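You operate a simulated robot arm through the tools that you are given. There is no shell and no other tool. Be economical: measure what you need, move in short steps, check, and stop when the job is done.

Carry out the task below with a simulated robot arm. There is one attempt and no reset: what you move stays moved.

TASK
Wipe the grimy patch on the bar's top clean and brush grease over that patch.
Fine: put the rag and the brush back. Set down upright: yellow brush. A coat counts when it lies all over at full strength: go over it till it gets no stronger. What is to be rubbed or washed off counts as gone when no trace of it is left.

It is judged by the outcome, as a careful person would: the job done as asked, and still so three seconds after it is handed in. It fails if anything else is knocked over, pushed out of place, dropped, spilled or broken.

THE ROBOT
A 6-joint arm with a two-finger parallel gripper, fixed in place. Base frame: the origin is at the foot of the arm, x ahead of it, y to its left, z up. Lengths are in mm, angles in degrees, forces in N, time in s.
With the tool pointing down near the work surface it reaches from about 240 to 640 mm from the base axis. Its first joint turns from -66.0 to 66.0 degrees. Payload 2.7 kg.
Tool frame: the origin (TCP) lies between the finger pads and is the grasp point; the fingertips stand 23 mm ahead of it; z points along the fingers, y is the line along which they close. The gripper opens to 94 mm. The fingers are 38 mm wide and 10 mm thick; the gripper's body (54 by 96 mm) begins 39 mm behind the TCP.
Orientation is that of the tool frame in the base frame, as [roll, pitch, yaw] about the fixed x, y, z axes, in that order (R = Rz(yaw) Ry(pitch) Rx(roll)). With the fingers straight down and closing along the base's y, the tool's x points along the base's -x, its y along +y and its z along -z.

THE INTERFACE
- The arm moves only by the tool apply_moves. Its argument "series" is text: rows parted by semicolons, each of 6 numbers parted by spaces: the shift along the base's x, y, z in units of 30 mm (1.0 is 30 mm), then the turn, a rotation vector about the base's x, y, z in units of 4 degrees (1.0 is 4 degrees). In form: dx dy dz ax ay az; .... A call has 1 to 10 rows; each row shifts and turns the commanded pose from where the row before left it. "grip" is the finger opening in mm, from 0 to 94, set as the call begins (left out, the last holds). A call with a number of a shift or a turn outside -1 to 1 is refused whole. Each row takes 0.2 s and may step no farther than 50 mm and 8.6 degrees from the row before; otherwise, or with a gripper value out of range, the whole call is refused. A pose out of reach is approached as far as the arm can. The call stops where the force on the tool passes 70 N (or 10 N more than at its start, if that is more) or the arm is blocked; 0.2 s more then pass. The fingers move at their own pace (about 45 mm/s each) and stop on an object; they squeeze with about 43 N. The grip force told is the motor's: it shows also when the fingers shut on nothing. Time passes only in rows, and 0.2 s behind the last, so rows that do not move let the fingers close. It gives the time, the measured TCP pose, the force on the tool (base axes), the opening and the grip force at its end, in the units of the frame above (readings bear some noise), with the torque about the TCP (base axes, N m) and any sound that the robot's microphone picked up.
- Cameras (640 x 400 px; columns grow to the right, rows downward): "scene" is fixed at [65.4, -424.1, 1406.7]; the picture's right is [0.87, -0.50, 0.00], its down [-0.28, -0.49, -0.83] and it looks along [0.41, 0.72, -0.56] (base axes); focal length 214 px, centre (320, 200). "wrist" rides on the gripper at [86, 16, -74] in the tool frame; the picture's right is [-0.18, 0.98, 0.00], its down [-0.58, -0.11, -0.81] and it looks along [-0.79, -0.15, 0.59] (tool axes); focal length 243 px, centre (320, 200).
- capture(camera): a new picture of that camera. The clock stands still meanwhile.
- measure_at(camera, pixels): there is no depth. For up to 12 entries [column, row, z] of the newest picture of that camera ("zoom" is the newest enlarged one), the place [x, y] in the base frame at which the ray of that pixel passes the height z, good to about 2 mm. The clock stands still meanwhile.
- close_up(camera, box): a new picture of the part [left, top, right, bottom] of that camera's present view, enlarged. The clock stands still meanwhile.
- close_job(): hands the job in; it is judged then, once.

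Go step by step. Measure first, check grasps and placings, and put right what went wrong. The budget is 80 turns and 54 pictures, counting those below and the enlarged ones. Unless the task says otherwise, let go and move clear before handing in, and close with one line.

The tools are called as name(argument=value, ...) on one line, values as JSON. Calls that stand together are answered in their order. apply_moves: Moves the arm, as the interface text tells. Its arguments: {"type":"object","properties":{"series":{"type":"string"},"grip":{"type":"number"}},"required":["series"]} The other tools are called the same way: capture (camera) takes a picture; measure_at (camera, pixels) gives the place at which the rays of pixels pass given heights; close_up (camera, box) takes an enlarged picture of a part of a camera's view; close_job () hands the job in.

At the start:

```text
time_s: 0.0
tcp_pos: [293.5, -4.8, 1327.9]
tcp_rot: [-179.9, 0.2, 179.9]
contact_force: [-0.3, 0.3, -0.1]
torque: [-0.01, -0.02, 0.0]
width: 94.0
grasp_force: 0.0
```

scene: 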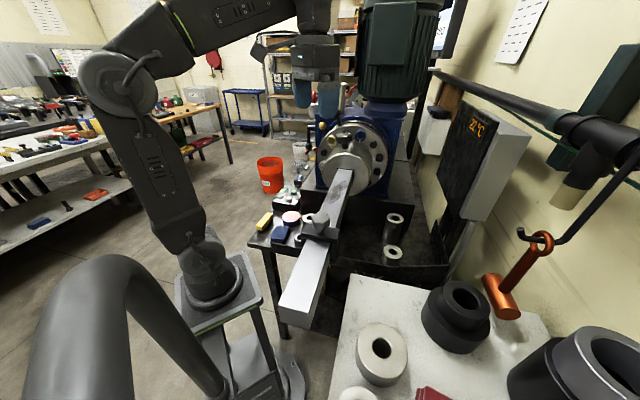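
wrist: 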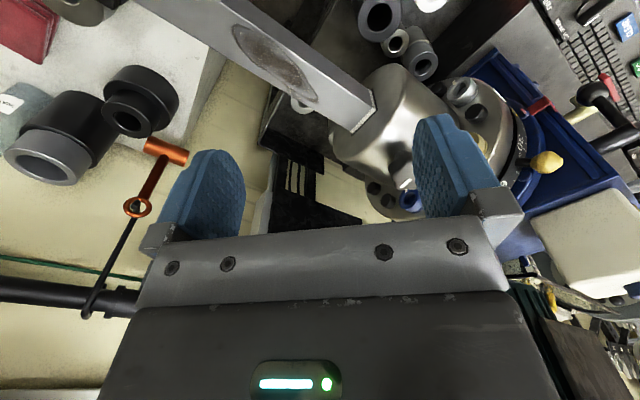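

The scene picture shows a bar near (330,220) with a grimy patch near (340,190), and small items near (290,220). I'll enlarge these to identify the rag, brush and grease.

close_up(camera="scene", box=[240, 170, 400, 270])

close_up(camera="scene", box=[260, 140, 360, 202])

measure_at(camera="scene", pixels=[[210, 270, 0], [290, 218, 800], [340, 190, 800], [310, 270, 800], [340, 190, 900], [290, 218, 900], [270, 185, 0]])

```text
4.00 times, centred on (320, 220) of scene
```

zoom: 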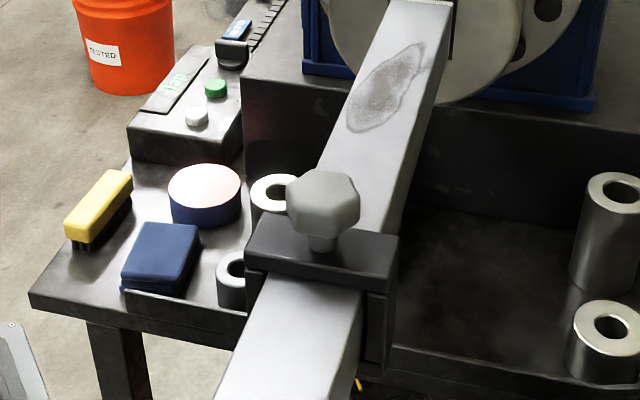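

```text
6.40 times, centred on (310, 171) of scene
```

zoom: 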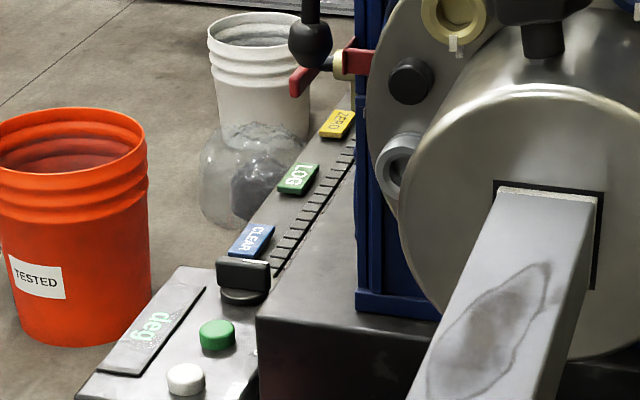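

```text
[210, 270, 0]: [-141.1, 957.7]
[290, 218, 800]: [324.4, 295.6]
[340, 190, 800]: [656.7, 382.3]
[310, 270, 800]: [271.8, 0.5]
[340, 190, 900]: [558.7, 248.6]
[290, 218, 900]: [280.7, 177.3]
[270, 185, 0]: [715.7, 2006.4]
```

The yellow block at zoom (98,205) looks like the brush (bristles down), the blue folded cloth at (160,258) like the rag, and the round tin at (204,195) like the grease. I'll triangulate heights using both cameras.

measure_at(camera="wrist", pixels=[[232, 27, 800], [232, 27, 900], [232, 27, 1000], [317, 100, 800], [317, 100, 900], [317, 100, 1000], [352, 132, 900], [375, 95, 900]])

measure_at(camera="scene", pixels=[[346, 181, 800], [346, 181, 900], [346, 181, 1000], [328, 202, 800], [328, 202, 900], [328, 202, 1000], [338, 170, 900], [353, 171, 900]])

capture(camera="wrist")

```text
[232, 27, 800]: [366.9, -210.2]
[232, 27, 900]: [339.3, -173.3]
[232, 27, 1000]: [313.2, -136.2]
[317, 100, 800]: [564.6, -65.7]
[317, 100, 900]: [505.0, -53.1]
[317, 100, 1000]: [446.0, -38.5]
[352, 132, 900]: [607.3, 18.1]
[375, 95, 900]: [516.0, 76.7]
```

```text
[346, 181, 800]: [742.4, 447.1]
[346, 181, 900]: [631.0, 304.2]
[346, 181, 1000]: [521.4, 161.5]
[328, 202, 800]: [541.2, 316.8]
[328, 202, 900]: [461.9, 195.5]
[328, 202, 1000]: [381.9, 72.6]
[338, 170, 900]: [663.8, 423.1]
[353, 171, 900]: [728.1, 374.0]
```

```text
49 pictures are left
```

wrist: 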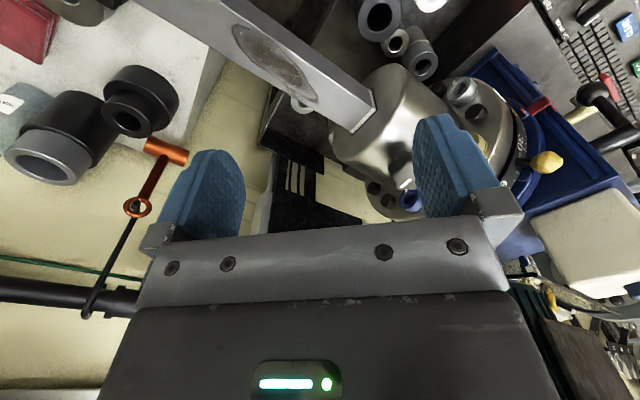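

Intersecting the two views puts the bar top at z≈1130, with the patch running from (278,-87) to (372,-22). The items to the left are out of the wrist view, so I'll tilt the tool back to look down on them.

apply_moves(series="0 0.5 0.5 0 1 0;0 0.5 0.5 0 1 0;0 0.5 0.5 0 1 0;0 0.5 0.5 0 1 0;0 0.5 0.5 0 1 0;0 0.5 0.5 0 1 0;0 0 0 0 1 0;0 0 0 0 1 0")

capture(camera="wrist")

capture(camera="scene")

```text
time_s: 1.8
tcp_pos: [272.4, 92.7, 1214.8]
tcp_rot: [180.0, -31.9, 179.9]
contact_force: [-0.2, 0.4, 0.2]
torque: [0.0, 0.01, 0.02]
width: 93.9
grasp_force: 0.1
out of reach, approached as far as the arm can: row 2, 3, 4, 5, 6, 7, 8
```

```text
48 pictures are left
```

wrist: 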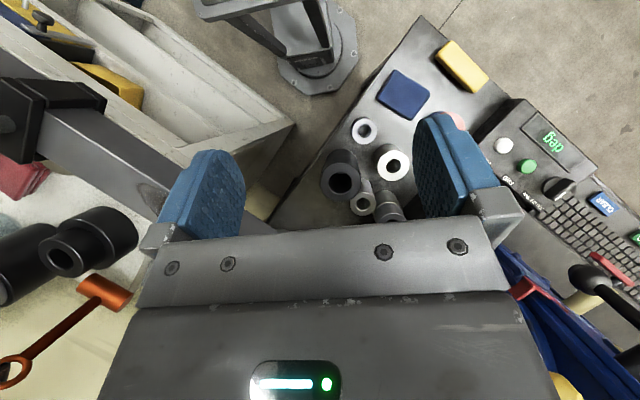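

```text
47 pictures are left
```

scene: 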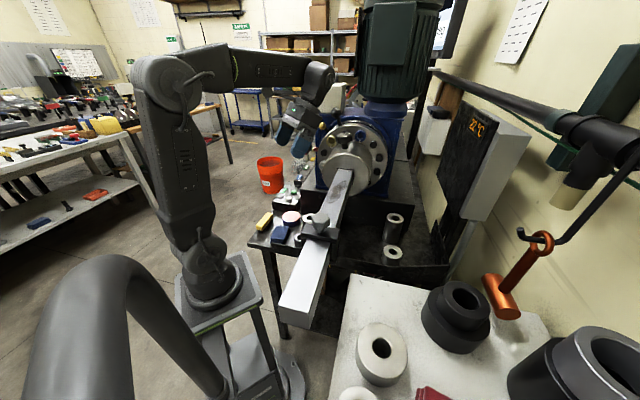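

Both cameras now see the brush (wrist 463,65), rag (404,94) and tin (455,120). I'll measure them at candidate heights from both.

measure_at(camera="wrist", pixels=[[463, 65, 1000], [463, 65, 1050], [463, 65, 1100], [404, 94, 1000], [404, 94, 1050], [404, 94, 1100], [365, 128, 1050], [392, 162, 1050]])

measure_at(camera="scene", pixels=[[264.5, 217, 1000], [264.5, 217, 1050], [264.5, 217, 1100], [280.5, 231, 1000], [280.5, 231, 1050], [280.5, 231, 1100], [291, 216, 1000], [291, 216, 1050]])

close_up(camera="wrist", box=[320, 20, 560, 170])

```text
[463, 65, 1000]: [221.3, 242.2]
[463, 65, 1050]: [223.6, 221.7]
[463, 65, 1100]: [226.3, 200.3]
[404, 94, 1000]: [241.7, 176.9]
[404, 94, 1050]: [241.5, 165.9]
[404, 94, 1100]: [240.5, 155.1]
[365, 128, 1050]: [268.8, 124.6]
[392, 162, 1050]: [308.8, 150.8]
```

```text
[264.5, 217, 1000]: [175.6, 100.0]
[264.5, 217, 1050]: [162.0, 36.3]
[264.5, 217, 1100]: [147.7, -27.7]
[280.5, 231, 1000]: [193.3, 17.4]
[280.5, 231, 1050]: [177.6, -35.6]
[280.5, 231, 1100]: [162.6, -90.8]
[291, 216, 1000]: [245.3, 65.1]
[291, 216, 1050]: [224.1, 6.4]
```

```text
2.67 times, centred on (440, 95) of wrist
```

zoom: 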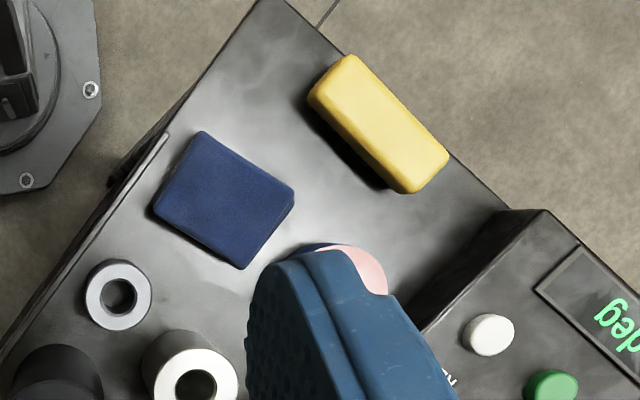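

Intersection gives the rag at about (245,216,~818) and the brush at about (215,315,~830). I'll untilt, lower and yaw the tool for a closer look.

apply_moves(series="0 0 0 0 -1 0;0 0 0 0 -1 0;0 0.3 -0.6 0 -1 0;0 0.3 -0.6 0 -1 0;0 0.3 -0.6 0 -1 0;0 0.3 -0.6 0 -1 0;0 0.3 -0.6 0 -1 0;-0.3 0.3 -0.6 0 -1 0")

```text
time_s: 3.6
tcp_pos: [264.2, 145.0, 1103.9]
tcp_rot: [180.0, 0.1, -180.0]
contact_force: [-0.1, -0.3, -0.8]
torque: [0.0, 0.01, 0.01]
width: 94.0
grasp_force: 0.1
```

The pose is now upright at (264,145,1104). Next I'll yaw about 44° and move inward so the camera faces the items.

apply_moves(series="-0.2 0.1 -0.2 0 0 1;-0.2 0.1 -0.2 0 0 1;-0.2 0.1 -0.2 0 0 1;-0.2 0.1 -0.2 0 0 1;-0.2 0.1 -0.2 0 0 1;-0.2 0.1 -0.2 0 0 1;-0.2 0.1 -0.2 0 0 1;-0.2 0.1 -0.2 0 0 1;-0.2 0.1 -0.2 0 0 1;-0.2 0.1 -0.2 0 0 1")

capture(camera="wrist")

```text
time_s: 5.8
tcp_pos: [204.0, 177.7, 1045.6]
tcp_rot: [180.0, 0.0, -139.8]
contact_force: [0.5, 0.4, 0.5]
torque: [0.01, -0.03, -0.03]
width: 93.9
grasp_force: 0.0
```

```text
45 pictures are left
```

wrist: 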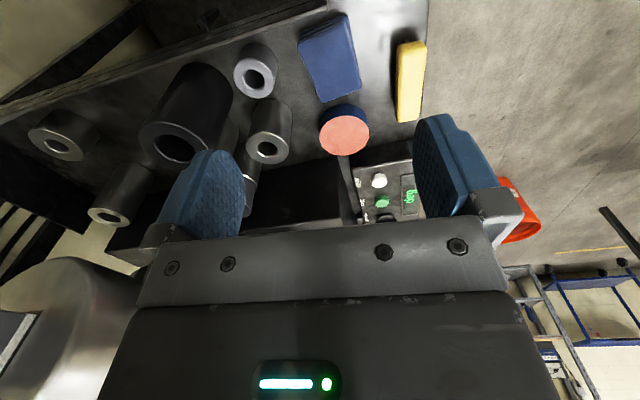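

All three items are in view: rag (330,58), tin (345,130), brush (410,80). I'll enlarge that part.

close_up(camera="wrist", box=[230, 0, 470, 150])

close_up(camera="scene", box=[250, 200, 314, 240])

```text
2.67 times, centred on (350, 75) of wrist
```

zoom: 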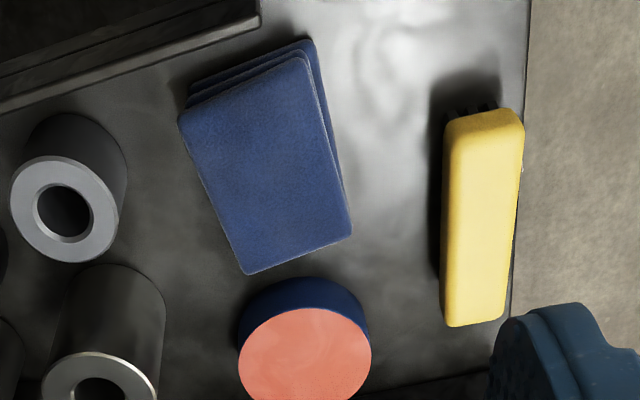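

```text
10.00 times, centred on (282, 220) of scene
```

zoom: 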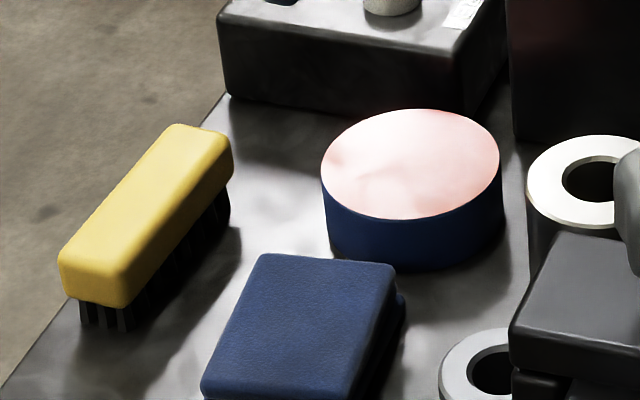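

I'll measure the brush, rag and tin outlines from both views.

measure_at(camera="wrist", pixels=[[298.2, 44.2, 820], [342.5, 20.6, 820], [362, 85.5, 820], [321.9, 102.4, 820], [400.6, 45, 830], [425.7, 42, 830], [419.4, 120, 830], [397.6, 121.9, 830], [344.4, 133, 820], [321.9, 102.4, 800], [410, 82, 800], [344.4, 133, 840]])

measure_at(camera="zoom", pixels=[[170, 128, 830], [230, 145, 830], [122, 300, 830], [62, 262, 830], [262, 255, 820], [392, 267, 820], [410, 163, 820], [410, 163, 840], [145, 210, 830], [145, 210, 850], [262, 255, 840], [392, 267, 800]])

```text
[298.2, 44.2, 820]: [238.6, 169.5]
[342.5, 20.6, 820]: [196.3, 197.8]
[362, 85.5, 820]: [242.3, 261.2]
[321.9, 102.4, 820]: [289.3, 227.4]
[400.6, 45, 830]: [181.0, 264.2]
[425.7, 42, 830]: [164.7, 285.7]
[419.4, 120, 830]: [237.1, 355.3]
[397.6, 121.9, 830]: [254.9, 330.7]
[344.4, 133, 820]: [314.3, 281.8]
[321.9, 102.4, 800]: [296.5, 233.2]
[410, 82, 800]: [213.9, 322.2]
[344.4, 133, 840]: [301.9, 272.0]
```

```text
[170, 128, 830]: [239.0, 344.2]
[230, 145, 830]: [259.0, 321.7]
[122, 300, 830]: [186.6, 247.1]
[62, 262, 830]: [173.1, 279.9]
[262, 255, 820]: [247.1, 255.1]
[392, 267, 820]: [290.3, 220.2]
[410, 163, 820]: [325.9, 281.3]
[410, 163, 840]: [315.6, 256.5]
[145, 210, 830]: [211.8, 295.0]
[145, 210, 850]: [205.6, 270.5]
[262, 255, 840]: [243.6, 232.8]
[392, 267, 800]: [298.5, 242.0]
```

The rag is about 56×78 mm with its top near z 812 and its long axis at about 53°. The brush's long axis is at about 44°. I'll check the neighbouring rings and the table height before descending.

measure_at(camera="wrist", pixels=[[254, 78, 820], [254, 78, 850], [265, 150, 820], [265, 150, 850], [172, 149, 850], [172, 149, 900], [427, 0, 780], [427, 0, 790], [427, 0, 800]])

measure_at(camera="scene", pixels=[[299.25, 236.25, 820], [299.25, 236.25, 850], [308.75, 218, 820], [308.75, 218, 850], [247.5, 243.5, 780], [272.5, 210, 780], [247.5, 243.5, 800], [272.5, 210, 800]])

```text
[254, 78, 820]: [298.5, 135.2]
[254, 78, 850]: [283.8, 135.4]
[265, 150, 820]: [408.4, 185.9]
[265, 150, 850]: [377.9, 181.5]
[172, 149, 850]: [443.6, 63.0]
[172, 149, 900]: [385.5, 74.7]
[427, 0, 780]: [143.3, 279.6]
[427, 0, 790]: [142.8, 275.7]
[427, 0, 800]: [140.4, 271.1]
```

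```text
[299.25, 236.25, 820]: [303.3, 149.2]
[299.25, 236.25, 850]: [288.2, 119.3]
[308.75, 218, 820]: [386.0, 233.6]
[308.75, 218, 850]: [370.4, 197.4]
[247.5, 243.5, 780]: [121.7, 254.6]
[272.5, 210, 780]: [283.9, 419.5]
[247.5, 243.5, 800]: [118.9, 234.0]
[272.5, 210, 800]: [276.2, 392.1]
```

The table top comes out at z≈777 and ring1 at (292,135), so the approach is clear. I'll hover over the rag with yaw turned 13° and check.

apply_moves(series="0.217 0.211 -0.917 0 0 0.54;0.217 0.211 -0.917 0 0 0.54;0.217 0.211 -0.917 0 0 0.54;0.217 0.211 -0.917 0 0 0.54;0.217 0.211 -0.917 0 0 0.54;0.217 0.211 -0.917 0 0 0.54", grip=82)

capture(camera="wrist")

```text
time_s: 7.2
tcp_pos: [243.5, 213.8, 878.9]
tcp_rot: [180.0, 0.1, -127.0]
contact_force: [-0.7, 0.4, 0.7]
torque: [-0.01, -0.02, 0.0]
width: 82.2
grasp_force: 0.1
```

```text
42 pictures are left
```

wrist: 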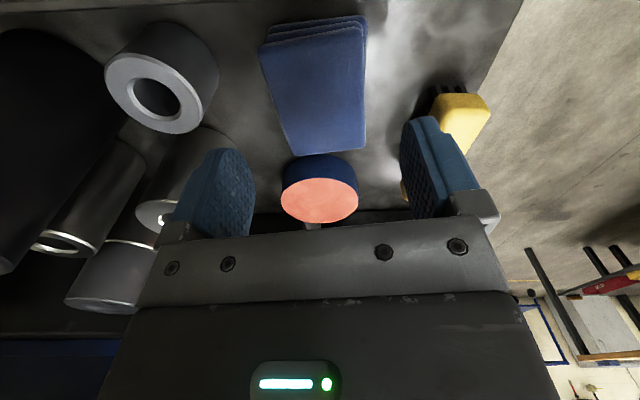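

From here the rag's top face corners are (258,50), (366,30), (366,151) and (290,155). I'll measure them at the rag-top height.

measure_at(camera="wrist", pixels=[[259, 52, 812], [364, 30, 812], [365, 151, 812], [290, 155, 812], [259, 52, 800], [364, 30, 800], [365, 151, 800], [290, 155, 800], [319, 200, 820], [437, 100, 816], [433, 100, 777], [488, 100, 816]])

close_up(camera="wrist", box=[220, 0, 540, 200])

```text
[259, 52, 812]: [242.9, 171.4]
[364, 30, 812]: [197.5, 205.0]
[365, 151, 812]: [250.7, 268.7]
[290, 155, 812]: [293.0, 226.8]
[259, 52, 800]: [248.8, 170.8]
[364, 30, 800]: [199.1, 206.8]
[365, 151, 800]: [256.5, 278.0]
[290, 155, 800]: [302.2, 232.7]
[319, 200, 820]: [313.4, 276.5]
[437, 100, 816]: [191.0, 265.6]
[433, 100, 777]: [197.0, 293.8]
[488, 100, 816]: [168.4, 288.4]
```

```text
2.00 times, centred on (380, 100) of wrist
```

zoom: 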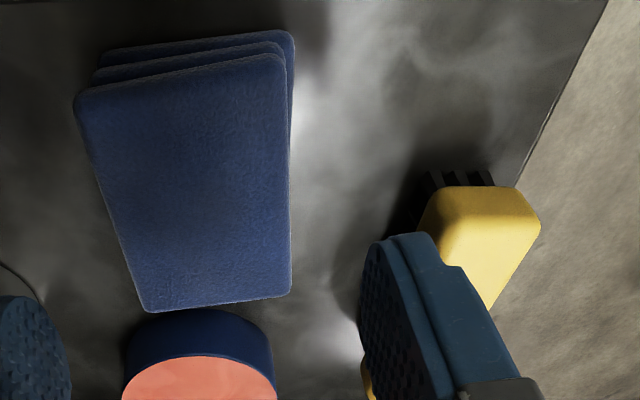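

The rag's centre is about (245,217) with its long axis at about 49.5°. I'll turn by -3.5° and descend to z≈814.

apply_moves(series="0.05 0.12 -0.5 0 0 -0.8;0 0 -0.7 0 0 0;0 0 -0.6 0 0 0;0 0 -0.35 0 0 0")

capture(camera="wrist")

```text
time_s: 8.2
tcp_pos: [243.7, 217.9, 816.9]
tcp_rot: [179.9, 0.0, -130.3]
contact_force: [-0.1, 1.0, 0.0]
torque: [0.0, 0.03, 0.02]
width: 81.8
grasp_force: 0.0
```

```text
40 pictures are left
```

wrist: 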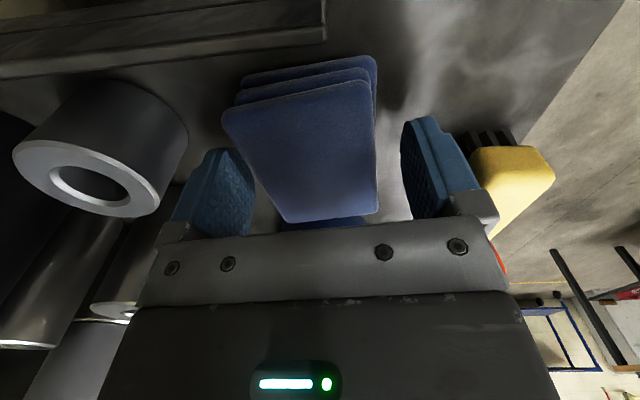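

The fingers straddle the rag. I'll lower about 7 mm more and close.

apply_moves(series="0 0 -0.25 0 0 0;0 0 0 0 0 0")

apply_moves(series="0 0 0 0 0 0;0 0 0 0 0 0;0 0 0 0 0 0", grip=30)

close_up(camera="wrist", box=[160, 20, 480, 220])

```text
time_s: 8.8
tcp_pos: [245.4, 218.4, 809.7]
tcp_rot: [180.0, 0.0, -130.4]
contact_force: [0.2, -0.6, 0.0]
torque: [0.0, 0.01, 0.03]
width: 82.0
grasp_force: 0.0
```

```text
time_s: 9.6
tcp_pos: [244.1, 217.6, 807.9]
tcp_rot: [180.0, 0.0, -130.4]
contact_force: [-0.9, -0.2, 0.2]
torque: [0.0, 0.0, -0.03]
width: 59.0
grasp_force: 43.5
```

```text
2.00 times, centred on (320, 120) of wrist
```

zoom: 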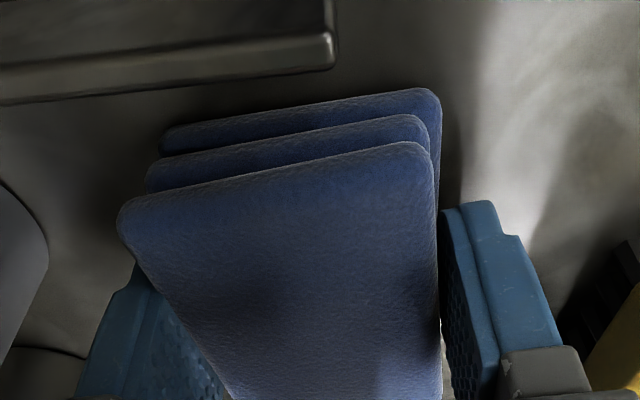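

The rag is held (opening 59, 43.5 N). I'll lift it straight up and meanwhile measure the bar's edges and the clamp knob.

apply_moves(series="0 0 0.5 0 0 0;0 0 1 0 0 0;0 0 1 0 0 0;0 0 1 0 0 0;0 0 1 0 0 0;0 0 1 0 0 0;0 0 1 0 0 0;0 0 1 0 0 0;0 0 1 0 0 0;0 0 1 0 0 0")

close_up(camera="scene", box=[280, 150, 376, 210])

measure_at(camera="scene", pixels=[[320.5, 220, 1160], [320.5, 220, 1190], [320.5, 229, 1150], [338, 170, 1130], [353, 171, 1130], [320, 212, 1130], [303, 231, 1140], [340, 231, 1140], [337, 169, 1130]])

```text
time_s: 11.8
tcp_pos: [244.4, 218.1, 1093.2]
tcp_rot: [180.0, -0.1, -130.3]
contact_force: [0.4, -0.5, 0.3]
torque: [0.01, -0.01, -0.02]
width: 30.1
grasp_force: 0.0
```

```text
6.67 times, centred on (328, 180) of scene
```

zoom: 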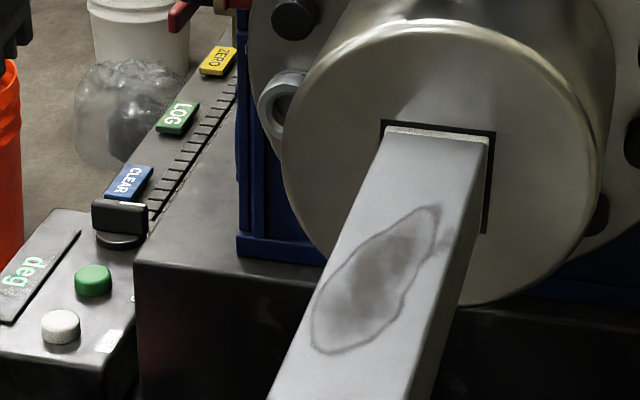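

```text
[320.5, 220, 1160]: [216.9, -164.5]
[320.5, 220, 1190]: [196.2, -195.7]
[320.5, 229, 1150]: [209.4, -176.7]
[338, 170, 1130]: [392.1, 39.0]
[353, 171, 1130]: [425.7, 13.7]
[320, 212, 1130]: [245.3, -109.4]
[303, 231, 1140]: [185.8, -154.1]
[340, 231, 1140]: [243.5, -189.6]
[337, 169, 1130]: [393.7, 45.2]
```

The opening fell to 30 with no grip force, so the rag slipped out. I'll look for it.

capture(camera="wrist")

close_up(camera="scene", box=[240, 170, 400, 270])

```text
37 pictures are left
```

wrist: 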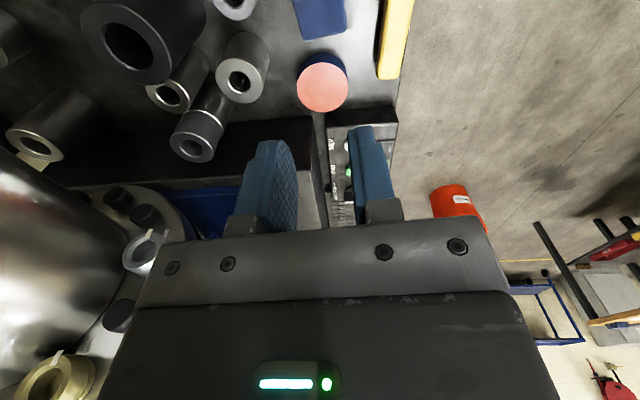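

```text
4.00 times, centred on (320, 220) of scene
```

zoom: 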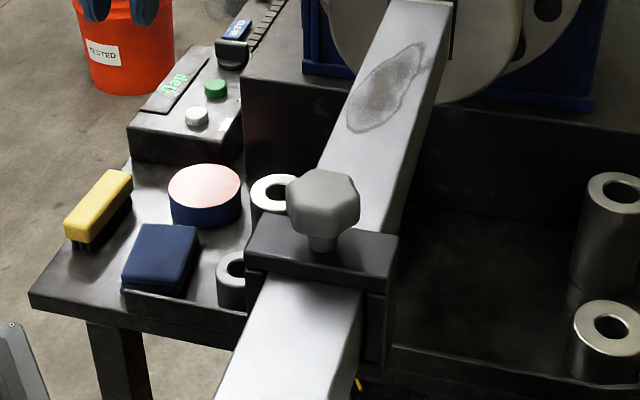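

The rag is still lying in its place; the grip was too shallow. I'll go back down with the fingers open and take it deeper.

apply_moves(series="0 0 -1 0 0 0;0 0 -1 0 0 0;0 0 -1 0 0 0;0 0 -1 0 0 0;0 0 -1 0 0 0;0 0 -1 0 0 0;0 0 -1 0 0 0;0 0 -1 0 0 0", grip=82)

close_up(camera="wrist", box=[160, 0, 480, 200])

```text
time_s: 13.6
tcp_pos: [244.1, 218.0, 852.3]
tcp_rot: [-180.0, 0.0, -130.3]
contact_force: [0.0, 0.3, -0.4]
torque: [-0.02, -0.01, 0.02]
width: 81.8
grasp_force: 0.0
```

```text
2.00 times, centred on (320, 100) of wrist
```

zoom: 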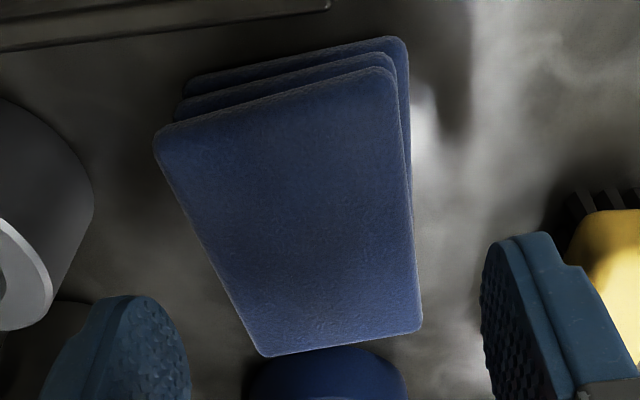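

I'll measure the rag corners from this third height to pin down the true top height.

measure_at(camera="zoom", pixels=[[158, 142, 795], [393, 70, 795], [421, 328, 795], [266, 355, 795], [158, 142, 812], [393, 70, 812], [421, 328, 812], [266, 355, 812]])

```text
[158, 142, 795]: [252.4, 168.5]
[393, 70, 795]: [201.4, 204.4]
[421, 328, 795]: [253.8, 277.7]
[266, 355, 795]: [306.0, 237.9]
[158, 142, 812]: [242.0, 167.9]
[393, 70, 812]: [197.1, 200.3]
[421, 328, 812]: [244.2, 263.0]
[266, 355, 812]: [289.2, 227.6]
```

A gripped width of 59 implies the rag's top is nearer z≈800, so the earlier grip was only on its upper part. I'll descend close to the table in small steps, watching the force.

apply_moves(series="0.03 0.03 -0.8 0 0 0;0 0 -0.7 0 0 0;0 0 -0.1 0 0 0;0 0 0 0 0 0")

```text
time_s: 14.6
tcp_pos: [242.9, 219.1, 804.7]
tcp_rot: [179.9, 0.0, -130.4]
contact_force: [-0.3, -0.3, -0.4]
torque: [0.0, -0.05, 0.02]
width: 81.9
grasp_force: 0.0
```

apply_moves(series="0 0 -0.1 0 0 0;0 0 0 0 0 0")

apply_moves(series="0 0 -0.07 0 0 0;0 0 0 0 0 0")

capture(camera="wrist")

```text
time_s: 15.2
tcp_pos: [243.9, 219.5, 803.7]
tcp_rot: [-180.0, 0.0, -130.1]
contact_force: [-8.4, -2.3, 25.6]
torque: [0.05, 0.56, 0.01]
width: 82.0
grasp_force: 0.1
```

```text
time_s: 15.6
tcp_pos: [243.9, 219.2, 803.8]
tcp_rot: [180.0, 0.0, -130.2]
contact_force: [-6.1, -3.7, 12.4]
torque: [0.19, 0.07, 0.02]
width: 82.1
grasp_force: 0.1
stopped in row 2: the force on the tool passed its limit at 79 N (the readings are from after the stop); the commanded pose is now the measured one
```

```text
34 pictures are left
```

wrist: 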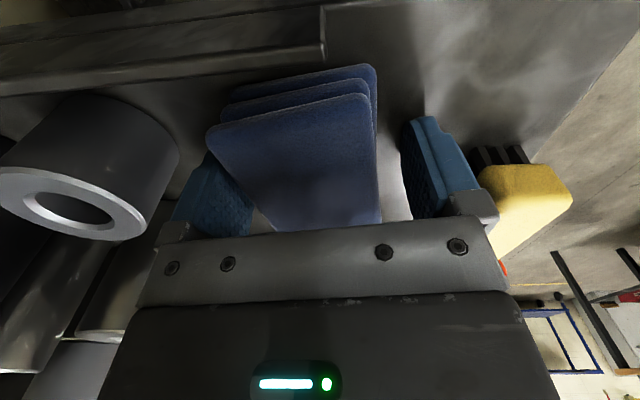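

The fingertips touch the table at TCP z≈803.5, so the table is at z≈780. I'll raise 2 mm, close with several settling rows, then lift slowly and check.

apply_moves(series="0 0 0.08 0 0 0;0 0 0 0 0 0")

apply_moves(series="0 0 0 0 0 0;0 0 0 0 0 0;0 0 0 0 0 0;0 0 0 0 0 0", grip=0)

apply_moves(series="0 0 0.1 0 0 0;0 0 0.1 0 0 0;0 0 0.1 0 0 0;0 0 0.2 0 0 0;0 0 0.2 0 0 0")

capture(camera="wrist")

```text
time_s: 16.2
tcp_pos: [243.9, 218.8, 806.2]
tcp_rot: [-179.9, 0.0, -130.3]
contact_force: [0.5, 0.1, -0.5]
torque: [0.05, 0.0, 0.04]
width: 82.0
grasp_force: 0.1
```

```text
time_s: 17.2
tcp_pos: [244.0, 219.3, 805.6]
tcp_rot: [-180.0, 0.0, -130.2]
contact_force: [0.0, 0.6, 0.3]
torque: [0.05, -0.01, 0.05]
width: 59.0
grasp_force: 43.3
```

```text
time_s: 18.4
tcp_pos: [243.6, 217.5, 826.5]
tcp_rot: [180.0, 0.1, -130.3]
contact_force: [0.3, -0.3, 0.1]
torque: [0.01, 0.05, 0.01]
width: 58.9
grasp_force: 43.3
```

```text
33 pictures are left
```

wrist: 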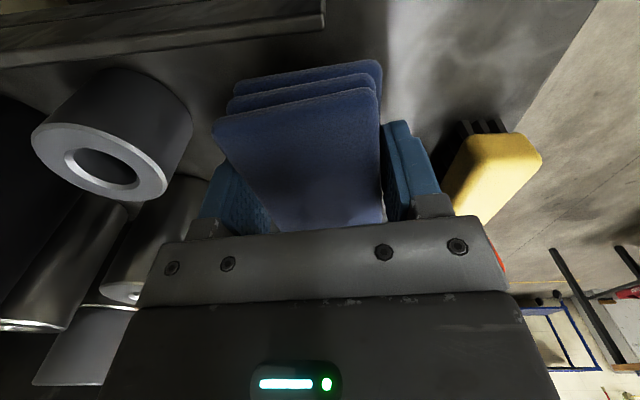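

The rag is lifted and held: opening still 58.9 and it moves with the gripper. The bar runs at about 45°, 42 mm wide, with its centreline through (409,26) to (210,-173). I'll lift steadily to z≈1230.

apply_moves(series="0 0 0.5 0 0 0;0 0 0.7 0 0 0;0 0 0.7 0 0 0;0 0 0.7 0 0 0;0 0 0.7 0 0 0;0 0 0.7 0 0 0;0 0 0.7 0 0 0;0 0 0.7 0 0 0;0 0 0.7 0 0 0;0 0 0.7 0 0 0")

apply_moves(series="0 0 0.7 0 0 -0.23;0 0 0.7 0 0 -0.23;0 0 0.7 0 0 -0.23;0 0 0.7 0 0 -0.23;0 0 0.7 0 0 -0.23;0 0 0.7 0 0 0;0 0 0.7 0 0 0;0 0 0.7 0 0 0;0 0 0.7 0 0 0;0 0 0.5 0 0 0")

```text
time_s: 20.6
tcp_pos: [245.8, 218.0, 1031.0]
tcp_rot: [180.0, -0.1, -130.3]
contact_force: [0.2, -0.4, -0.6]
torque: [0.01, -0.01, 0.0]
width: 59.2
grasp_force: 43.0
```

```text
time_s: 22.8
tcp_pos: [244.0, 219.8, 1235.1]
tcp_rot: [-180.0, 0.1, -134.8]
contact_force: [0.2, 0.1, -0.5]
torque: [0.02, -0.02, -0.01]
width: 59.0
grasp_force: 43.7
```

The rag is still held. Next I'll move across to above the patch centre at (327,-56).

apply_moves(series="0.277 -0.917 0 0 0 0;0.277 -0.917 0 0 0 0;0.277 -0.917 0 0 0 0;0.277 -0.917 0 0 0 0;0.277 -0.917 0 0 0 0;0.277 -0.917 0 0 0 0;0.277 -0.917 0 0 0 0;0.277 -0.917 0 0 0 0;0.277 -0.917 0 0 0 0;0.277 -0.917 0 0 0 0")

capture(camera="wrist")

close_up(camera="scene", box=[260, 130, 388, 210])

```text
time_s: 25.0
tcp_pos: [326.8, -55.8, 1233.8]
tcp_rot: [-179.9, 0.0, -134.8]
contact_force: [-0.1, -0.9, -1.0]
torque: [-0.02, 0.0, 0.01]
width: 59.2
grasp_force: 43.3
```

```text
32 pictures are left
```

wrist: 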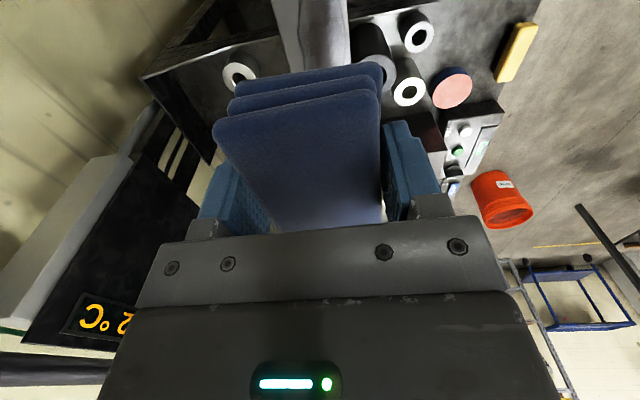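

```text
5.00 times, centred on (324, 170) of scene
```

zoom: 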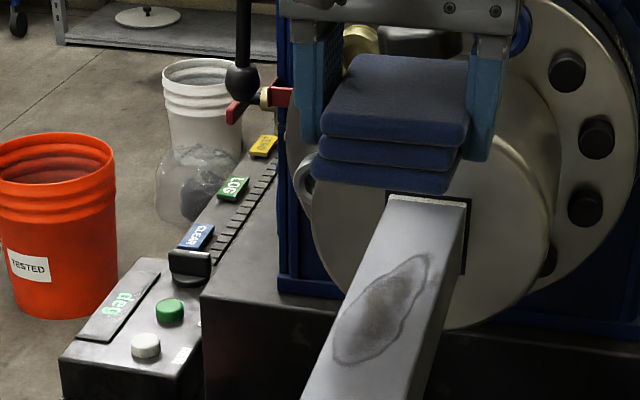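

The rag is held level, its bottom a little below the fingertips, above the bar. I'll descend toward the patch, the last part in small steps.

apply_moves(series="0 0 -0.8 0 0 0;0 0 -0.8 0 0 0;0 0 -0.3 0 0 0;0 0 -0.15 0 0 0")

close_up(camera="scene", box=[288, 150, 384, 210])

```text
time_s: 26.0
tcp_pos: [327.2, -55.9, 1172.7]
tcp_rot: [-179.9, 0.0, -134.8]
contact_force: [-0.3, 0.3, -0.7]
torque: [0.02, -0.01, 0.01]
width: 58.8
grasp_force: 43.1
```

```text
6.67 times, centred on (336, 180) of scene
```

zoom: 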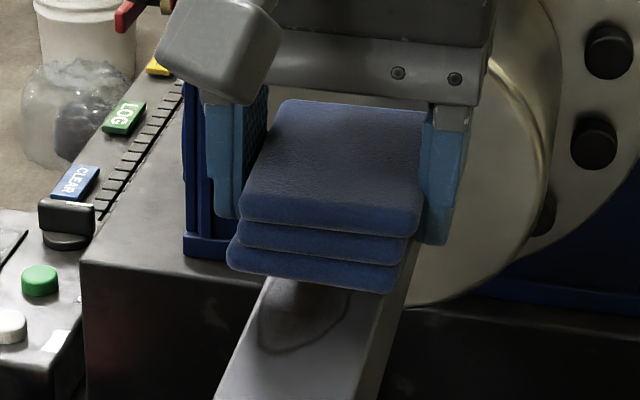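

It's close above the bar and well centred across it. I'll step down until contact.

apply_moves(series="0 0 -0.1 0 0 0;0 0 -0.1 0 0 0;0 0 0 0 0 0")

apply_moves(series="0 0 -0.07 0 0 0;0 0 -0.07 0 0 0;0 0 0 0 0 0")

```text
time_s: 26.8
tcp_pos: [327.3, -56.4, 1168.4]
tcp_rot: [179.9, 0.0, -134.9]
contact_force: [0.1, -0.2, -0.2]
torque: [0.03, 0.0, -0.05]
width: 59.1
grasp_force: 43.1
```

```text
time_s: 27.6
tcp_pos: [326.5, -56.8, 1162.1]
tcp_rot: [180.0, 0.0, -134.8]
contact_force: [-1.0, -1.3, 0.2]
torque: [0.01, 0.0, 0.03]
width: 58.7
grasp_force: 42.9
```

apply_moves(series="0 0 -0.05 0 0 0;0 0 -0.05 0 0 0;0 0 0 0 0 0")

apply_moves(series="0 0 -0.04 0 0 0;0 0 -0.04 0 0 0;0 0 0 0 0 0")

```text
time_s: 28.4
tcp_pos: [326.7, -56.3, 1158.4]
tcp_rot: [-180.0, 0.0, -134.8]
contact_force: [0.2, 0.2, -1.1]
torque: [0.05, 0.0, -0.01]
width: 58.8
grasp_force: 42.4
```

```text
time_s: 29.2
tcp_pos: [328.2, -56.5, 1156.8]
tcp_rot: [179.9, 0.0, -134.8]
contact_force: [0.2, -0.3, -0.2]
torque: [0.02, 0.03, 0.01]
width: 59.0
grasp_force: 42.6
```

Still no contact at z≈1157; I'll continue down.

apply_moves(series="0 0 -0.05 0 0 0;0 0 -0.05 0 0 0;0 0 0 0 0 0")

close_up(camera="scene", box=[288, 150, 384, 210])

```text
time_s: 30.0
tcp_pos: [328.0, -55.7, 1154.1]
tcp_rot: [180.0, 0.1, -134.9]
contact_force: [-0.4, 0.6, -0.5]
torque: [-0.01, -0.02, -0.01]
width: 59.0
grasp_force: 42.8
```

```text
6.67 times, centred on (336, 180) of scene
```

zoom: 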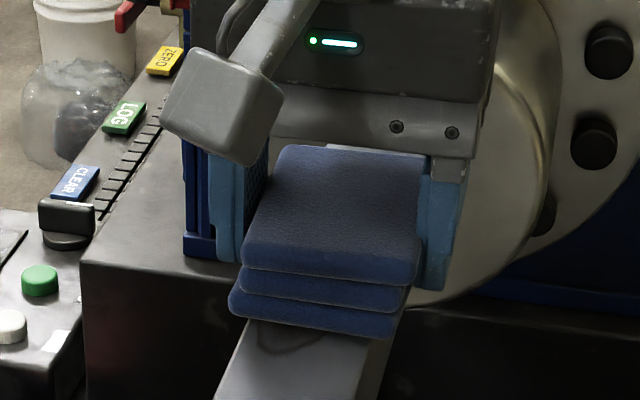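

apply_moves(series="0 0 -0.07 0 0 0;0 0 0 0 0 0")

apply_moves(series="0 0 -0.07 0 0 0;0 0 0 0 0 0")

apply_moves(series="0 0 -0.07 0 0 0;0 0 0 0 0 0")

```text
time_s: 30.6
tcp_pos: [327.6, -57.7, 1153.8]
tcp_rot: [-179.8, 0.0, -134.8]
contact_force: [-0.2, -0.6, 6.5]
torque: [0.05, 0.06, -0.04]
width: 59.2
grasp_force: 43.3
```

```text
time_s: 31.2
tcp_pos: [327.1, -56.6, 1151.9]
tcp_rot: [-179.7, 0.3, -134.8]
contact_force: [-4.4, 2.6, 37.2]
torque: [-0.01, 0.77, 0.04]
width: 59.1
grasp_force: 42.5
```

```text
time_s: 31.8
tcp_pos: [327.9, -56.5, 1152.1]
tcp_rot: [-179.4, 0.3, -134.9]
contact_force: [-11.9, 0.9, 50.3]
torque: [-0.01, 0.76, 0.05]
width: 59.2
grasp_force: 42.6
```

Contact is at TCP z≈1153 and the force is now 50 N, so I'll ease up about 2 mm and then stroke along the bar. The rag covers its full width.

apply_moves(series="0 0 -0.0 0 0 0;0 0 0.08 0 0 0;0.3 0.3 0 0 0 0;0.3 0.3 0 0 0 0;0.3 0.3 0 0 0 0;-0.3 -0.3 0 0 0 0;-0.3 -0.3 0 0 0 0;-0.3 -0.3 0 0 0 0")

apply_moves(series="-0.3 -0.3 0 0 0 0;-0.3 -0.3 0 0 0 0;-0.3 -0.3 0 0 0 0;0.3 0.3 0 0 0 0;0.3 0.3 0 0 0 0;0.3 0.3 0 0 0 0;0.3 0.3 0 0 0 0;0.3 0.3 0 0 0 0;0.3 0.3 0 0 0 0")

apply_moves(series="-0.3 -0.3 0 0 0 0;-0.3 -0.3 0 0 0 0;-0.3 -0.3 0 0 0 0;-0.3 -0.3 0 0 0 0;-0.3 -0.3 0 0 0 0;-0.3 -0.3 0 0 0 0")

close_up(camera="scene", box=[288, 150, 384, 210])

```text
time_s: 33.6
tcp_pos: [329.1, -54.7, 1151.1]
tcp_rot: [-179.9, 0.3, -134.9]
contact_force: [7.5, 8.2, 24.8]
torque: [0.3, -0.32, -0.01]
width: 58.7
grasp_force: 43.1
```

```text
time_s: 35.6
tcp_pos: [353.7, -29.7, 1151.9]
tcp_rot: [-179.8, 0.1, -134.9]
contact_force: [-13.1, -9.9, 35.0]
torque: [-0.01, 0.22, 0.13]
width: 59.0
grasp_force: 43.0
```

```text
time_s: 37.0
tcp_pos: [302.2, -83.0, 1151.8]
tcp_rot: [-179.8, 0.2, -134.8]
contact_force: [7.4, 7.1, 23.5]
torque: [0.23, -0.14, -0.08]
width: 59.1
grasp_force: 42.7
```

```text
6.67 times, centred on (336, 180) of scene
```

zoom: 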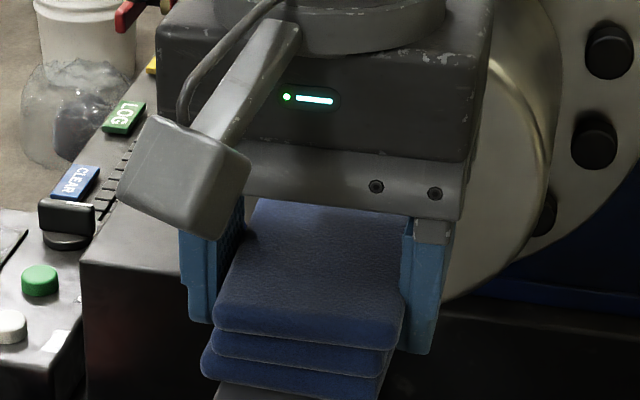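

Pressure is 23–35 N and the rag still held (59.1). A few more strokes, then I'll lift and check.

apply_moves(series="0.4 0.4 0 0 0 0;0.4 0.4 0 0 0 0;0.4 0.4 0 0 0 0;0.4 0.4 0 0 0 0;0.2 0.2 0 0 0 0;-0.4 -0.4 0 0 0 0;-0.4 -0.4 0 0 0 0;-0.4 -0.4 0 0 0 0;-0.4 -0.4 0 0 0 0;-0.2 -0.2 0 0 0 0")

apply_moves(series="0 0 0.5 0 0 0;0 0 0.8 0 0 0;0 0 0.8 0 0 0;0 0 0.8 0 0 0")

close_up(camera="scene", box=[288, 160, 384, 220])

```text
time_s: 39.2
tcp_pos: [301.8, -83.6, 1150.1]
tcp_rot: [-179.9, 0.2, -134.8]
contact_force: [7.0, 6.4, 20.0]
torque: [0.19, -0.15, -0.06]
width: 59.1
grasp_force: 43.4
```

```text
time_s: 40.2
tcp_pos: [300.1, -83.3, 1237.1]
tcp_rot: [179.9, 0.0, -134.8]
contact_force: [0.4, -0.7, 0.2]
torque: [-0.01, 0.02, 0.01]
width: 59.2
grasp_force: 43.6
```

```text
6.67 times, centred on (336, 190) of scene
```

zoom: 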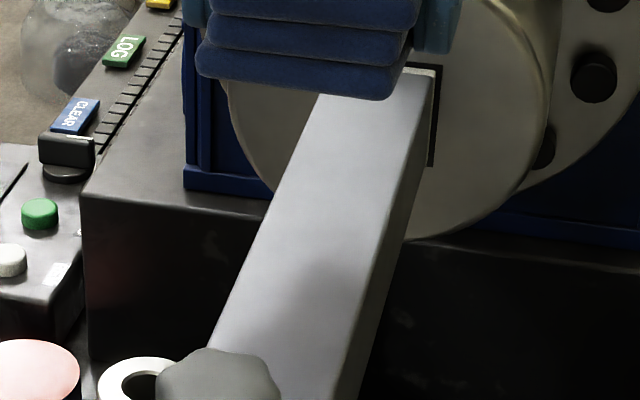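

The grime looks gone; the darker area near (320,300) may be the rag's shadow. I'll move aside and look again while still holding the rag.

apply_moves(series="-0.19 0.917 0 0 0 0;-0.19 0.917 0 0 0 0;-0.19 0.917 0 0 0 0;-0.19 0.917 0 0 0 0;-0.19 0.917 0 0 0 0;-0.19 0.917 0 0 0 0;-0.19 0.917 0 0 0 0;-0.19 0.917 0 0 0 0;-0.19 0.917 0 0 0 0;-0.19 0.917 0 0 0 0")

close_up(camera="scene", box=[288, 160, 384, 220])

```text
time_s: 42.4
tcp_pos: [244.0, 192.7, 1239.5]
tcp_rot: [180.0, 0.1, -134.9]
contact_force: [-0.5, 0.5, -0.5]
torque: [0.01, 0.03, -0.06]
width: 58.9
grasp_force: 43.1
```

```text
6.67 times, centred on (336, 190) of scene
```

zoom: 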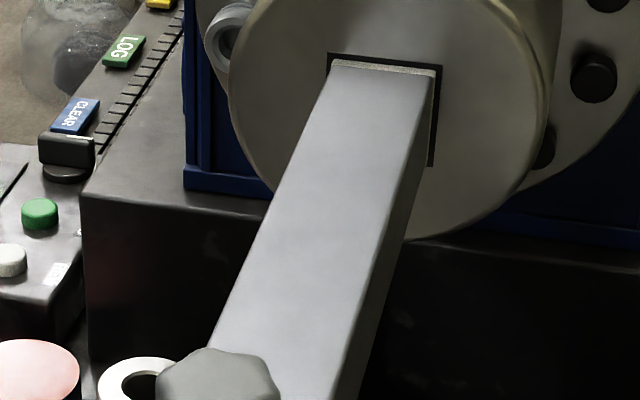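

The bar is clean. I'll return the rag to its place at (244,218.5), yaw -130.3.

apply_moves(series="0 0.17 -0.96 0 0 0.23;0 0.17 -0.96 0 0 0.23;0 0.17 -0.96 0 0 0.23;0 0.17 -0.96 0 0 0.23;0 0.17 -0.96 0 0 0.23;0 0 -0.96 0 0 0;0 0 -0.96 0 0 0;0 0 -0.96 0 0 0;0 0 -0.96 0 0 0;0 0 -0.96 0 0 0")

apply_moves(series="0 0 -0.96 0 0 0;0 0 -0.96 0 0 0;0 0 -0.96 0 0 0;0 0 -0.7 0 0 0;0 0 -0.4 0 0 0;0 0 0 0 0 0")

```text
time_s: 44.6
tcp_pos: [245.3, 218.9, 947.8]
tcp_rot: [-180.0, -0.1, -130.3]
contact_force: [0.4, 0.2, -0.7]
torque: [-0.01, 0.01, -0.02]
width: 59.2
grasp_force: 43.2
```

```text
time_s: 46.0
tcp_pos: [244.4, 217.3, 828.3]
tcp_rot: [180.0, -0.1, -130.2]
contact_force: [-0.5, 0.2, -0.4]
torque: [0.03, 0.02, 0.01]
width: 59.0
grasp_force: 43.6
```

I'm just above its place; I'll lower gently until contact.

apply_moves(series="0 0 -0.4 0 0 0;0 0 -0.2 0 0 0;0 0 -0.07 0 0 0;0 0 0 0 0 0")

apply_moves(series="0 0 -0.06 0 0 0;0 0 0 0 0 0")

```text
time_s: 47.0
tcp_pos: [244.3, 218.5, 810.0]
tcp_rot: [179.9, -0.1, -130.2]
contact_force: [-0.2, 0.2, -0.7]
torque: [0.01, -0.02, -0.02]
width: 59.1
grasp_force: 43.1
```

```text
time_s: 47.6
tcp_pos: [243.1, 217.8, 808.6]
tcp_rot: [-180.0, 0.1, -130.3]
contact_force: [-1.0, 0.1, 0.5]
torque: [0.01, 0.0, 0.04]
width: 58.9
grasp_force: 43.0
```

apply_moves(series="0 0 -0.06 0 0 0;0 0 0 0 0 0")

apply_moves(series="0 0 -0.05 0 0 0;0 0 0 0 0 0")

```text
time_s: 48.2
tcp_pos: [244.1, 218.0, 807.5]
tcp_rot: [-180.0, 0.0, -130.3]
contact_force: [0.1, 0.9, 0.1]
torque: [-0.06, -0.01, 0.02]
width: 59.0
grasp_force: 43.2
```

```text
time_s: 48.8
tcp_pos: [242.4, 216.6, 804.8]
tcp_rot: [179.9, 0.0, -130.3]
contact_force: [-0.6, 0.1, -0.3]
torque: [-0.02, -0.02, -0.02]
width: 58.8
grasp_force: 42.8
```

apply_moves(series="0 0 -0.05 0 0 0;0 0 0 0 0 0")

```text
time_s: 49.4
tcp_pos: [244.1, 217.5, 802.8]
tcp_rot: [-180.0, 0.1, -130.3]
contact_force: [-7.0, -2.7, 30.6]
torque: [0.12, -0.02, 0.01]
width: 59.0
grasp_force: 43.4
```

Contact: the rag rests on the table. I'll raise slightly, open gently and go up.

apply_moves(series="0 0 0.05 0 0 0;0 0 0 0 0 0;0 0 0 0 0 0", grip=80)

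apply_moves(series="0 0 0.3 0 0 0;0 0 0.9 0 0 0;0 0 0.9 0 0 0;0 0 0.9 0 0 0")

capture(camera="wrist")

```text
time_s: 50.2
tcp_pos: [242.7, 217.5, 802.4]
tcp_rot: [180.0, 0.0, -130.2]
contact_force: [-0.4, 0.3, -0.5]
torque: [-0.02, -0.04, 0.0]
width: 80.1
grasp_force: 0.0
```

```text
time_s: 51.2
tcp_pos: [243.5, 216.4, 894.7]
tcp_rot: [-180.0, -0.1, -130.3]
contact_force: [0.6, -1.0, 1.8]
torque: [-0.01, -0.03, 0.03]
width: 80.1
grasp_force: 0.0
```

```text
25 pictures are left
```

wrist: 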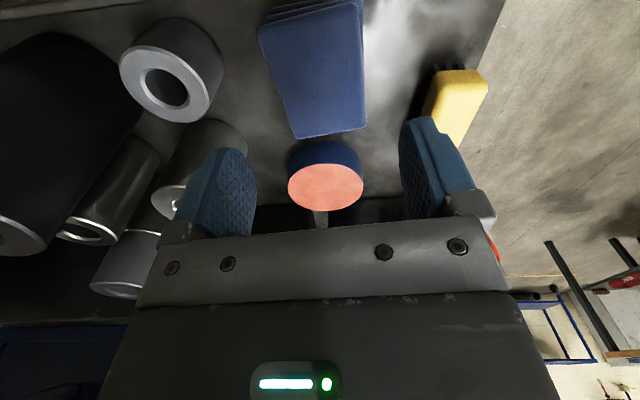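

The rag is back in place. Now I'll hover over the brush at (214,315) with yaw -136 and check.

apply_moves(series="-0.2 0.65 0 0 0 -0.28;-0.2 0.65 0 0 0 -0.28;-0.2 0.65 0 0 0 -0.28;-0.2 0.65 0 0 0 -0.28;-0.2 0.65 0 0 0 -0.28", grip=60)

capture(camera="wrist")

```text
time_s: 52.4
tcp_pos: [214.1, 316.4, 894.8]
tcp_rot: [180.0, 0.0, -135.8]
contact_force: [0.2, -0.1, 0.3]
torque: [-0.01, 0.05, -0.01]
width: 60.1
grasp_force: 0.1
```

```text
24 pictures are left
```

wrist: 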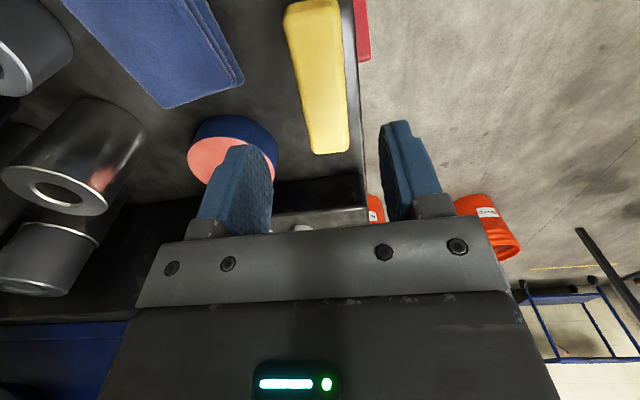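

I'll measure the brush's top corners and the tin from here.

measure_at(camera="wrist", pixels=[[286, 14, 816], [340, 6, 816], [348, 150, 816], [314, 152, 816], [188, 157, 820], [275, 160, 820], [232, 137, 820], [225, 183, 820], [286, 14, 808], [340, 6, 808], [348, 150, 808], [314, 152, 808]])

close_up(camera="wrist", box=[180, 0, 400, 200])

```text
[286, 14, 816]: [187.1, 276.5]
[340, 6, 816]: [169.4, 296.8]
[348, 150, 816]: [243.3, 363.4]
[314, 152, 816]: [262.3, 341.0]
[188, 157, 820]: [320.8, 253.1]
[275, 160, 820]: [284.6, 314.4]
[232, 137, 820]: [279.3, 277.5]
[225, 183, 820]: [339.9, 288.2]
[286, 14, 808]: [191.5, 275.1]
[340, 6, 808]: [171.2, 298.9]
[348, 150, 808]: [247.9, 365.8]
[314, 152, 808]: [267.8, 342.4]
```

```text
2.00 times, centred on (290, 100) of wrist
```

zoom: 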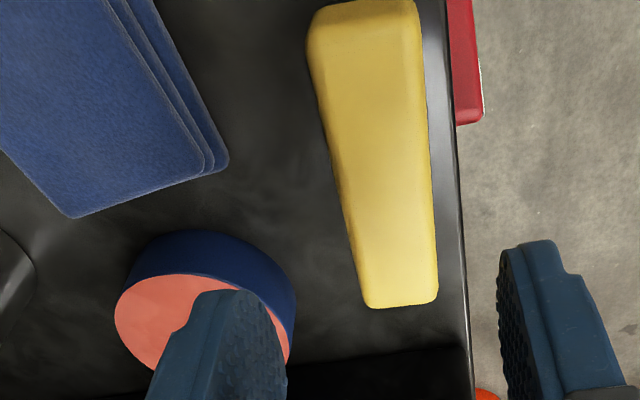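

The brush is centred at about (214.5,318) with its axis at about 42.5°. I'll align and descend to just above block grasp height.

apply_moves(series="0 0.05 -0.6 0 0 -0.42;0 0 -0.8 0 0 0;0 0 -0.7 0 0 0;0 0 -0.3 0 0 0;0 0 0 0 0 0")

capture(camera="wrist")

close_up(camera="scene", box=[240, 190, 320, 240])

```text
time_s: 53.6
tcp_pos: [213.7, 315.1, 824.2]
tcp_rot: [-179.9, 0.0, -137.5]
contact_force: [-0.2, -0.1, 0.2]
torque: [-0.01, 0.03, -0.01]
width: 59.9
grasp_force: 0.1
```

```text
22 pictures are left
```

wrist: 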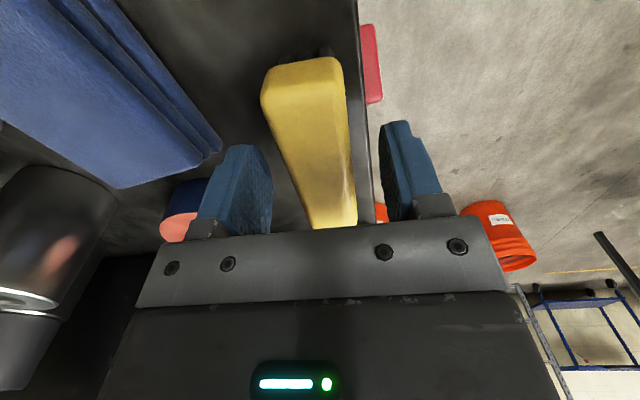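

```text
8.00 times, centred on (280, 215) of scene
```

zoom: 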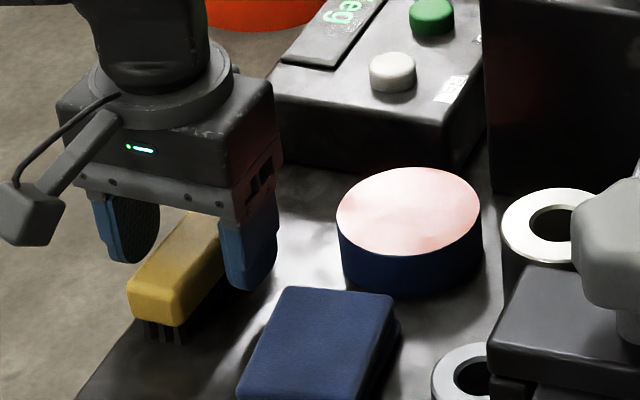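

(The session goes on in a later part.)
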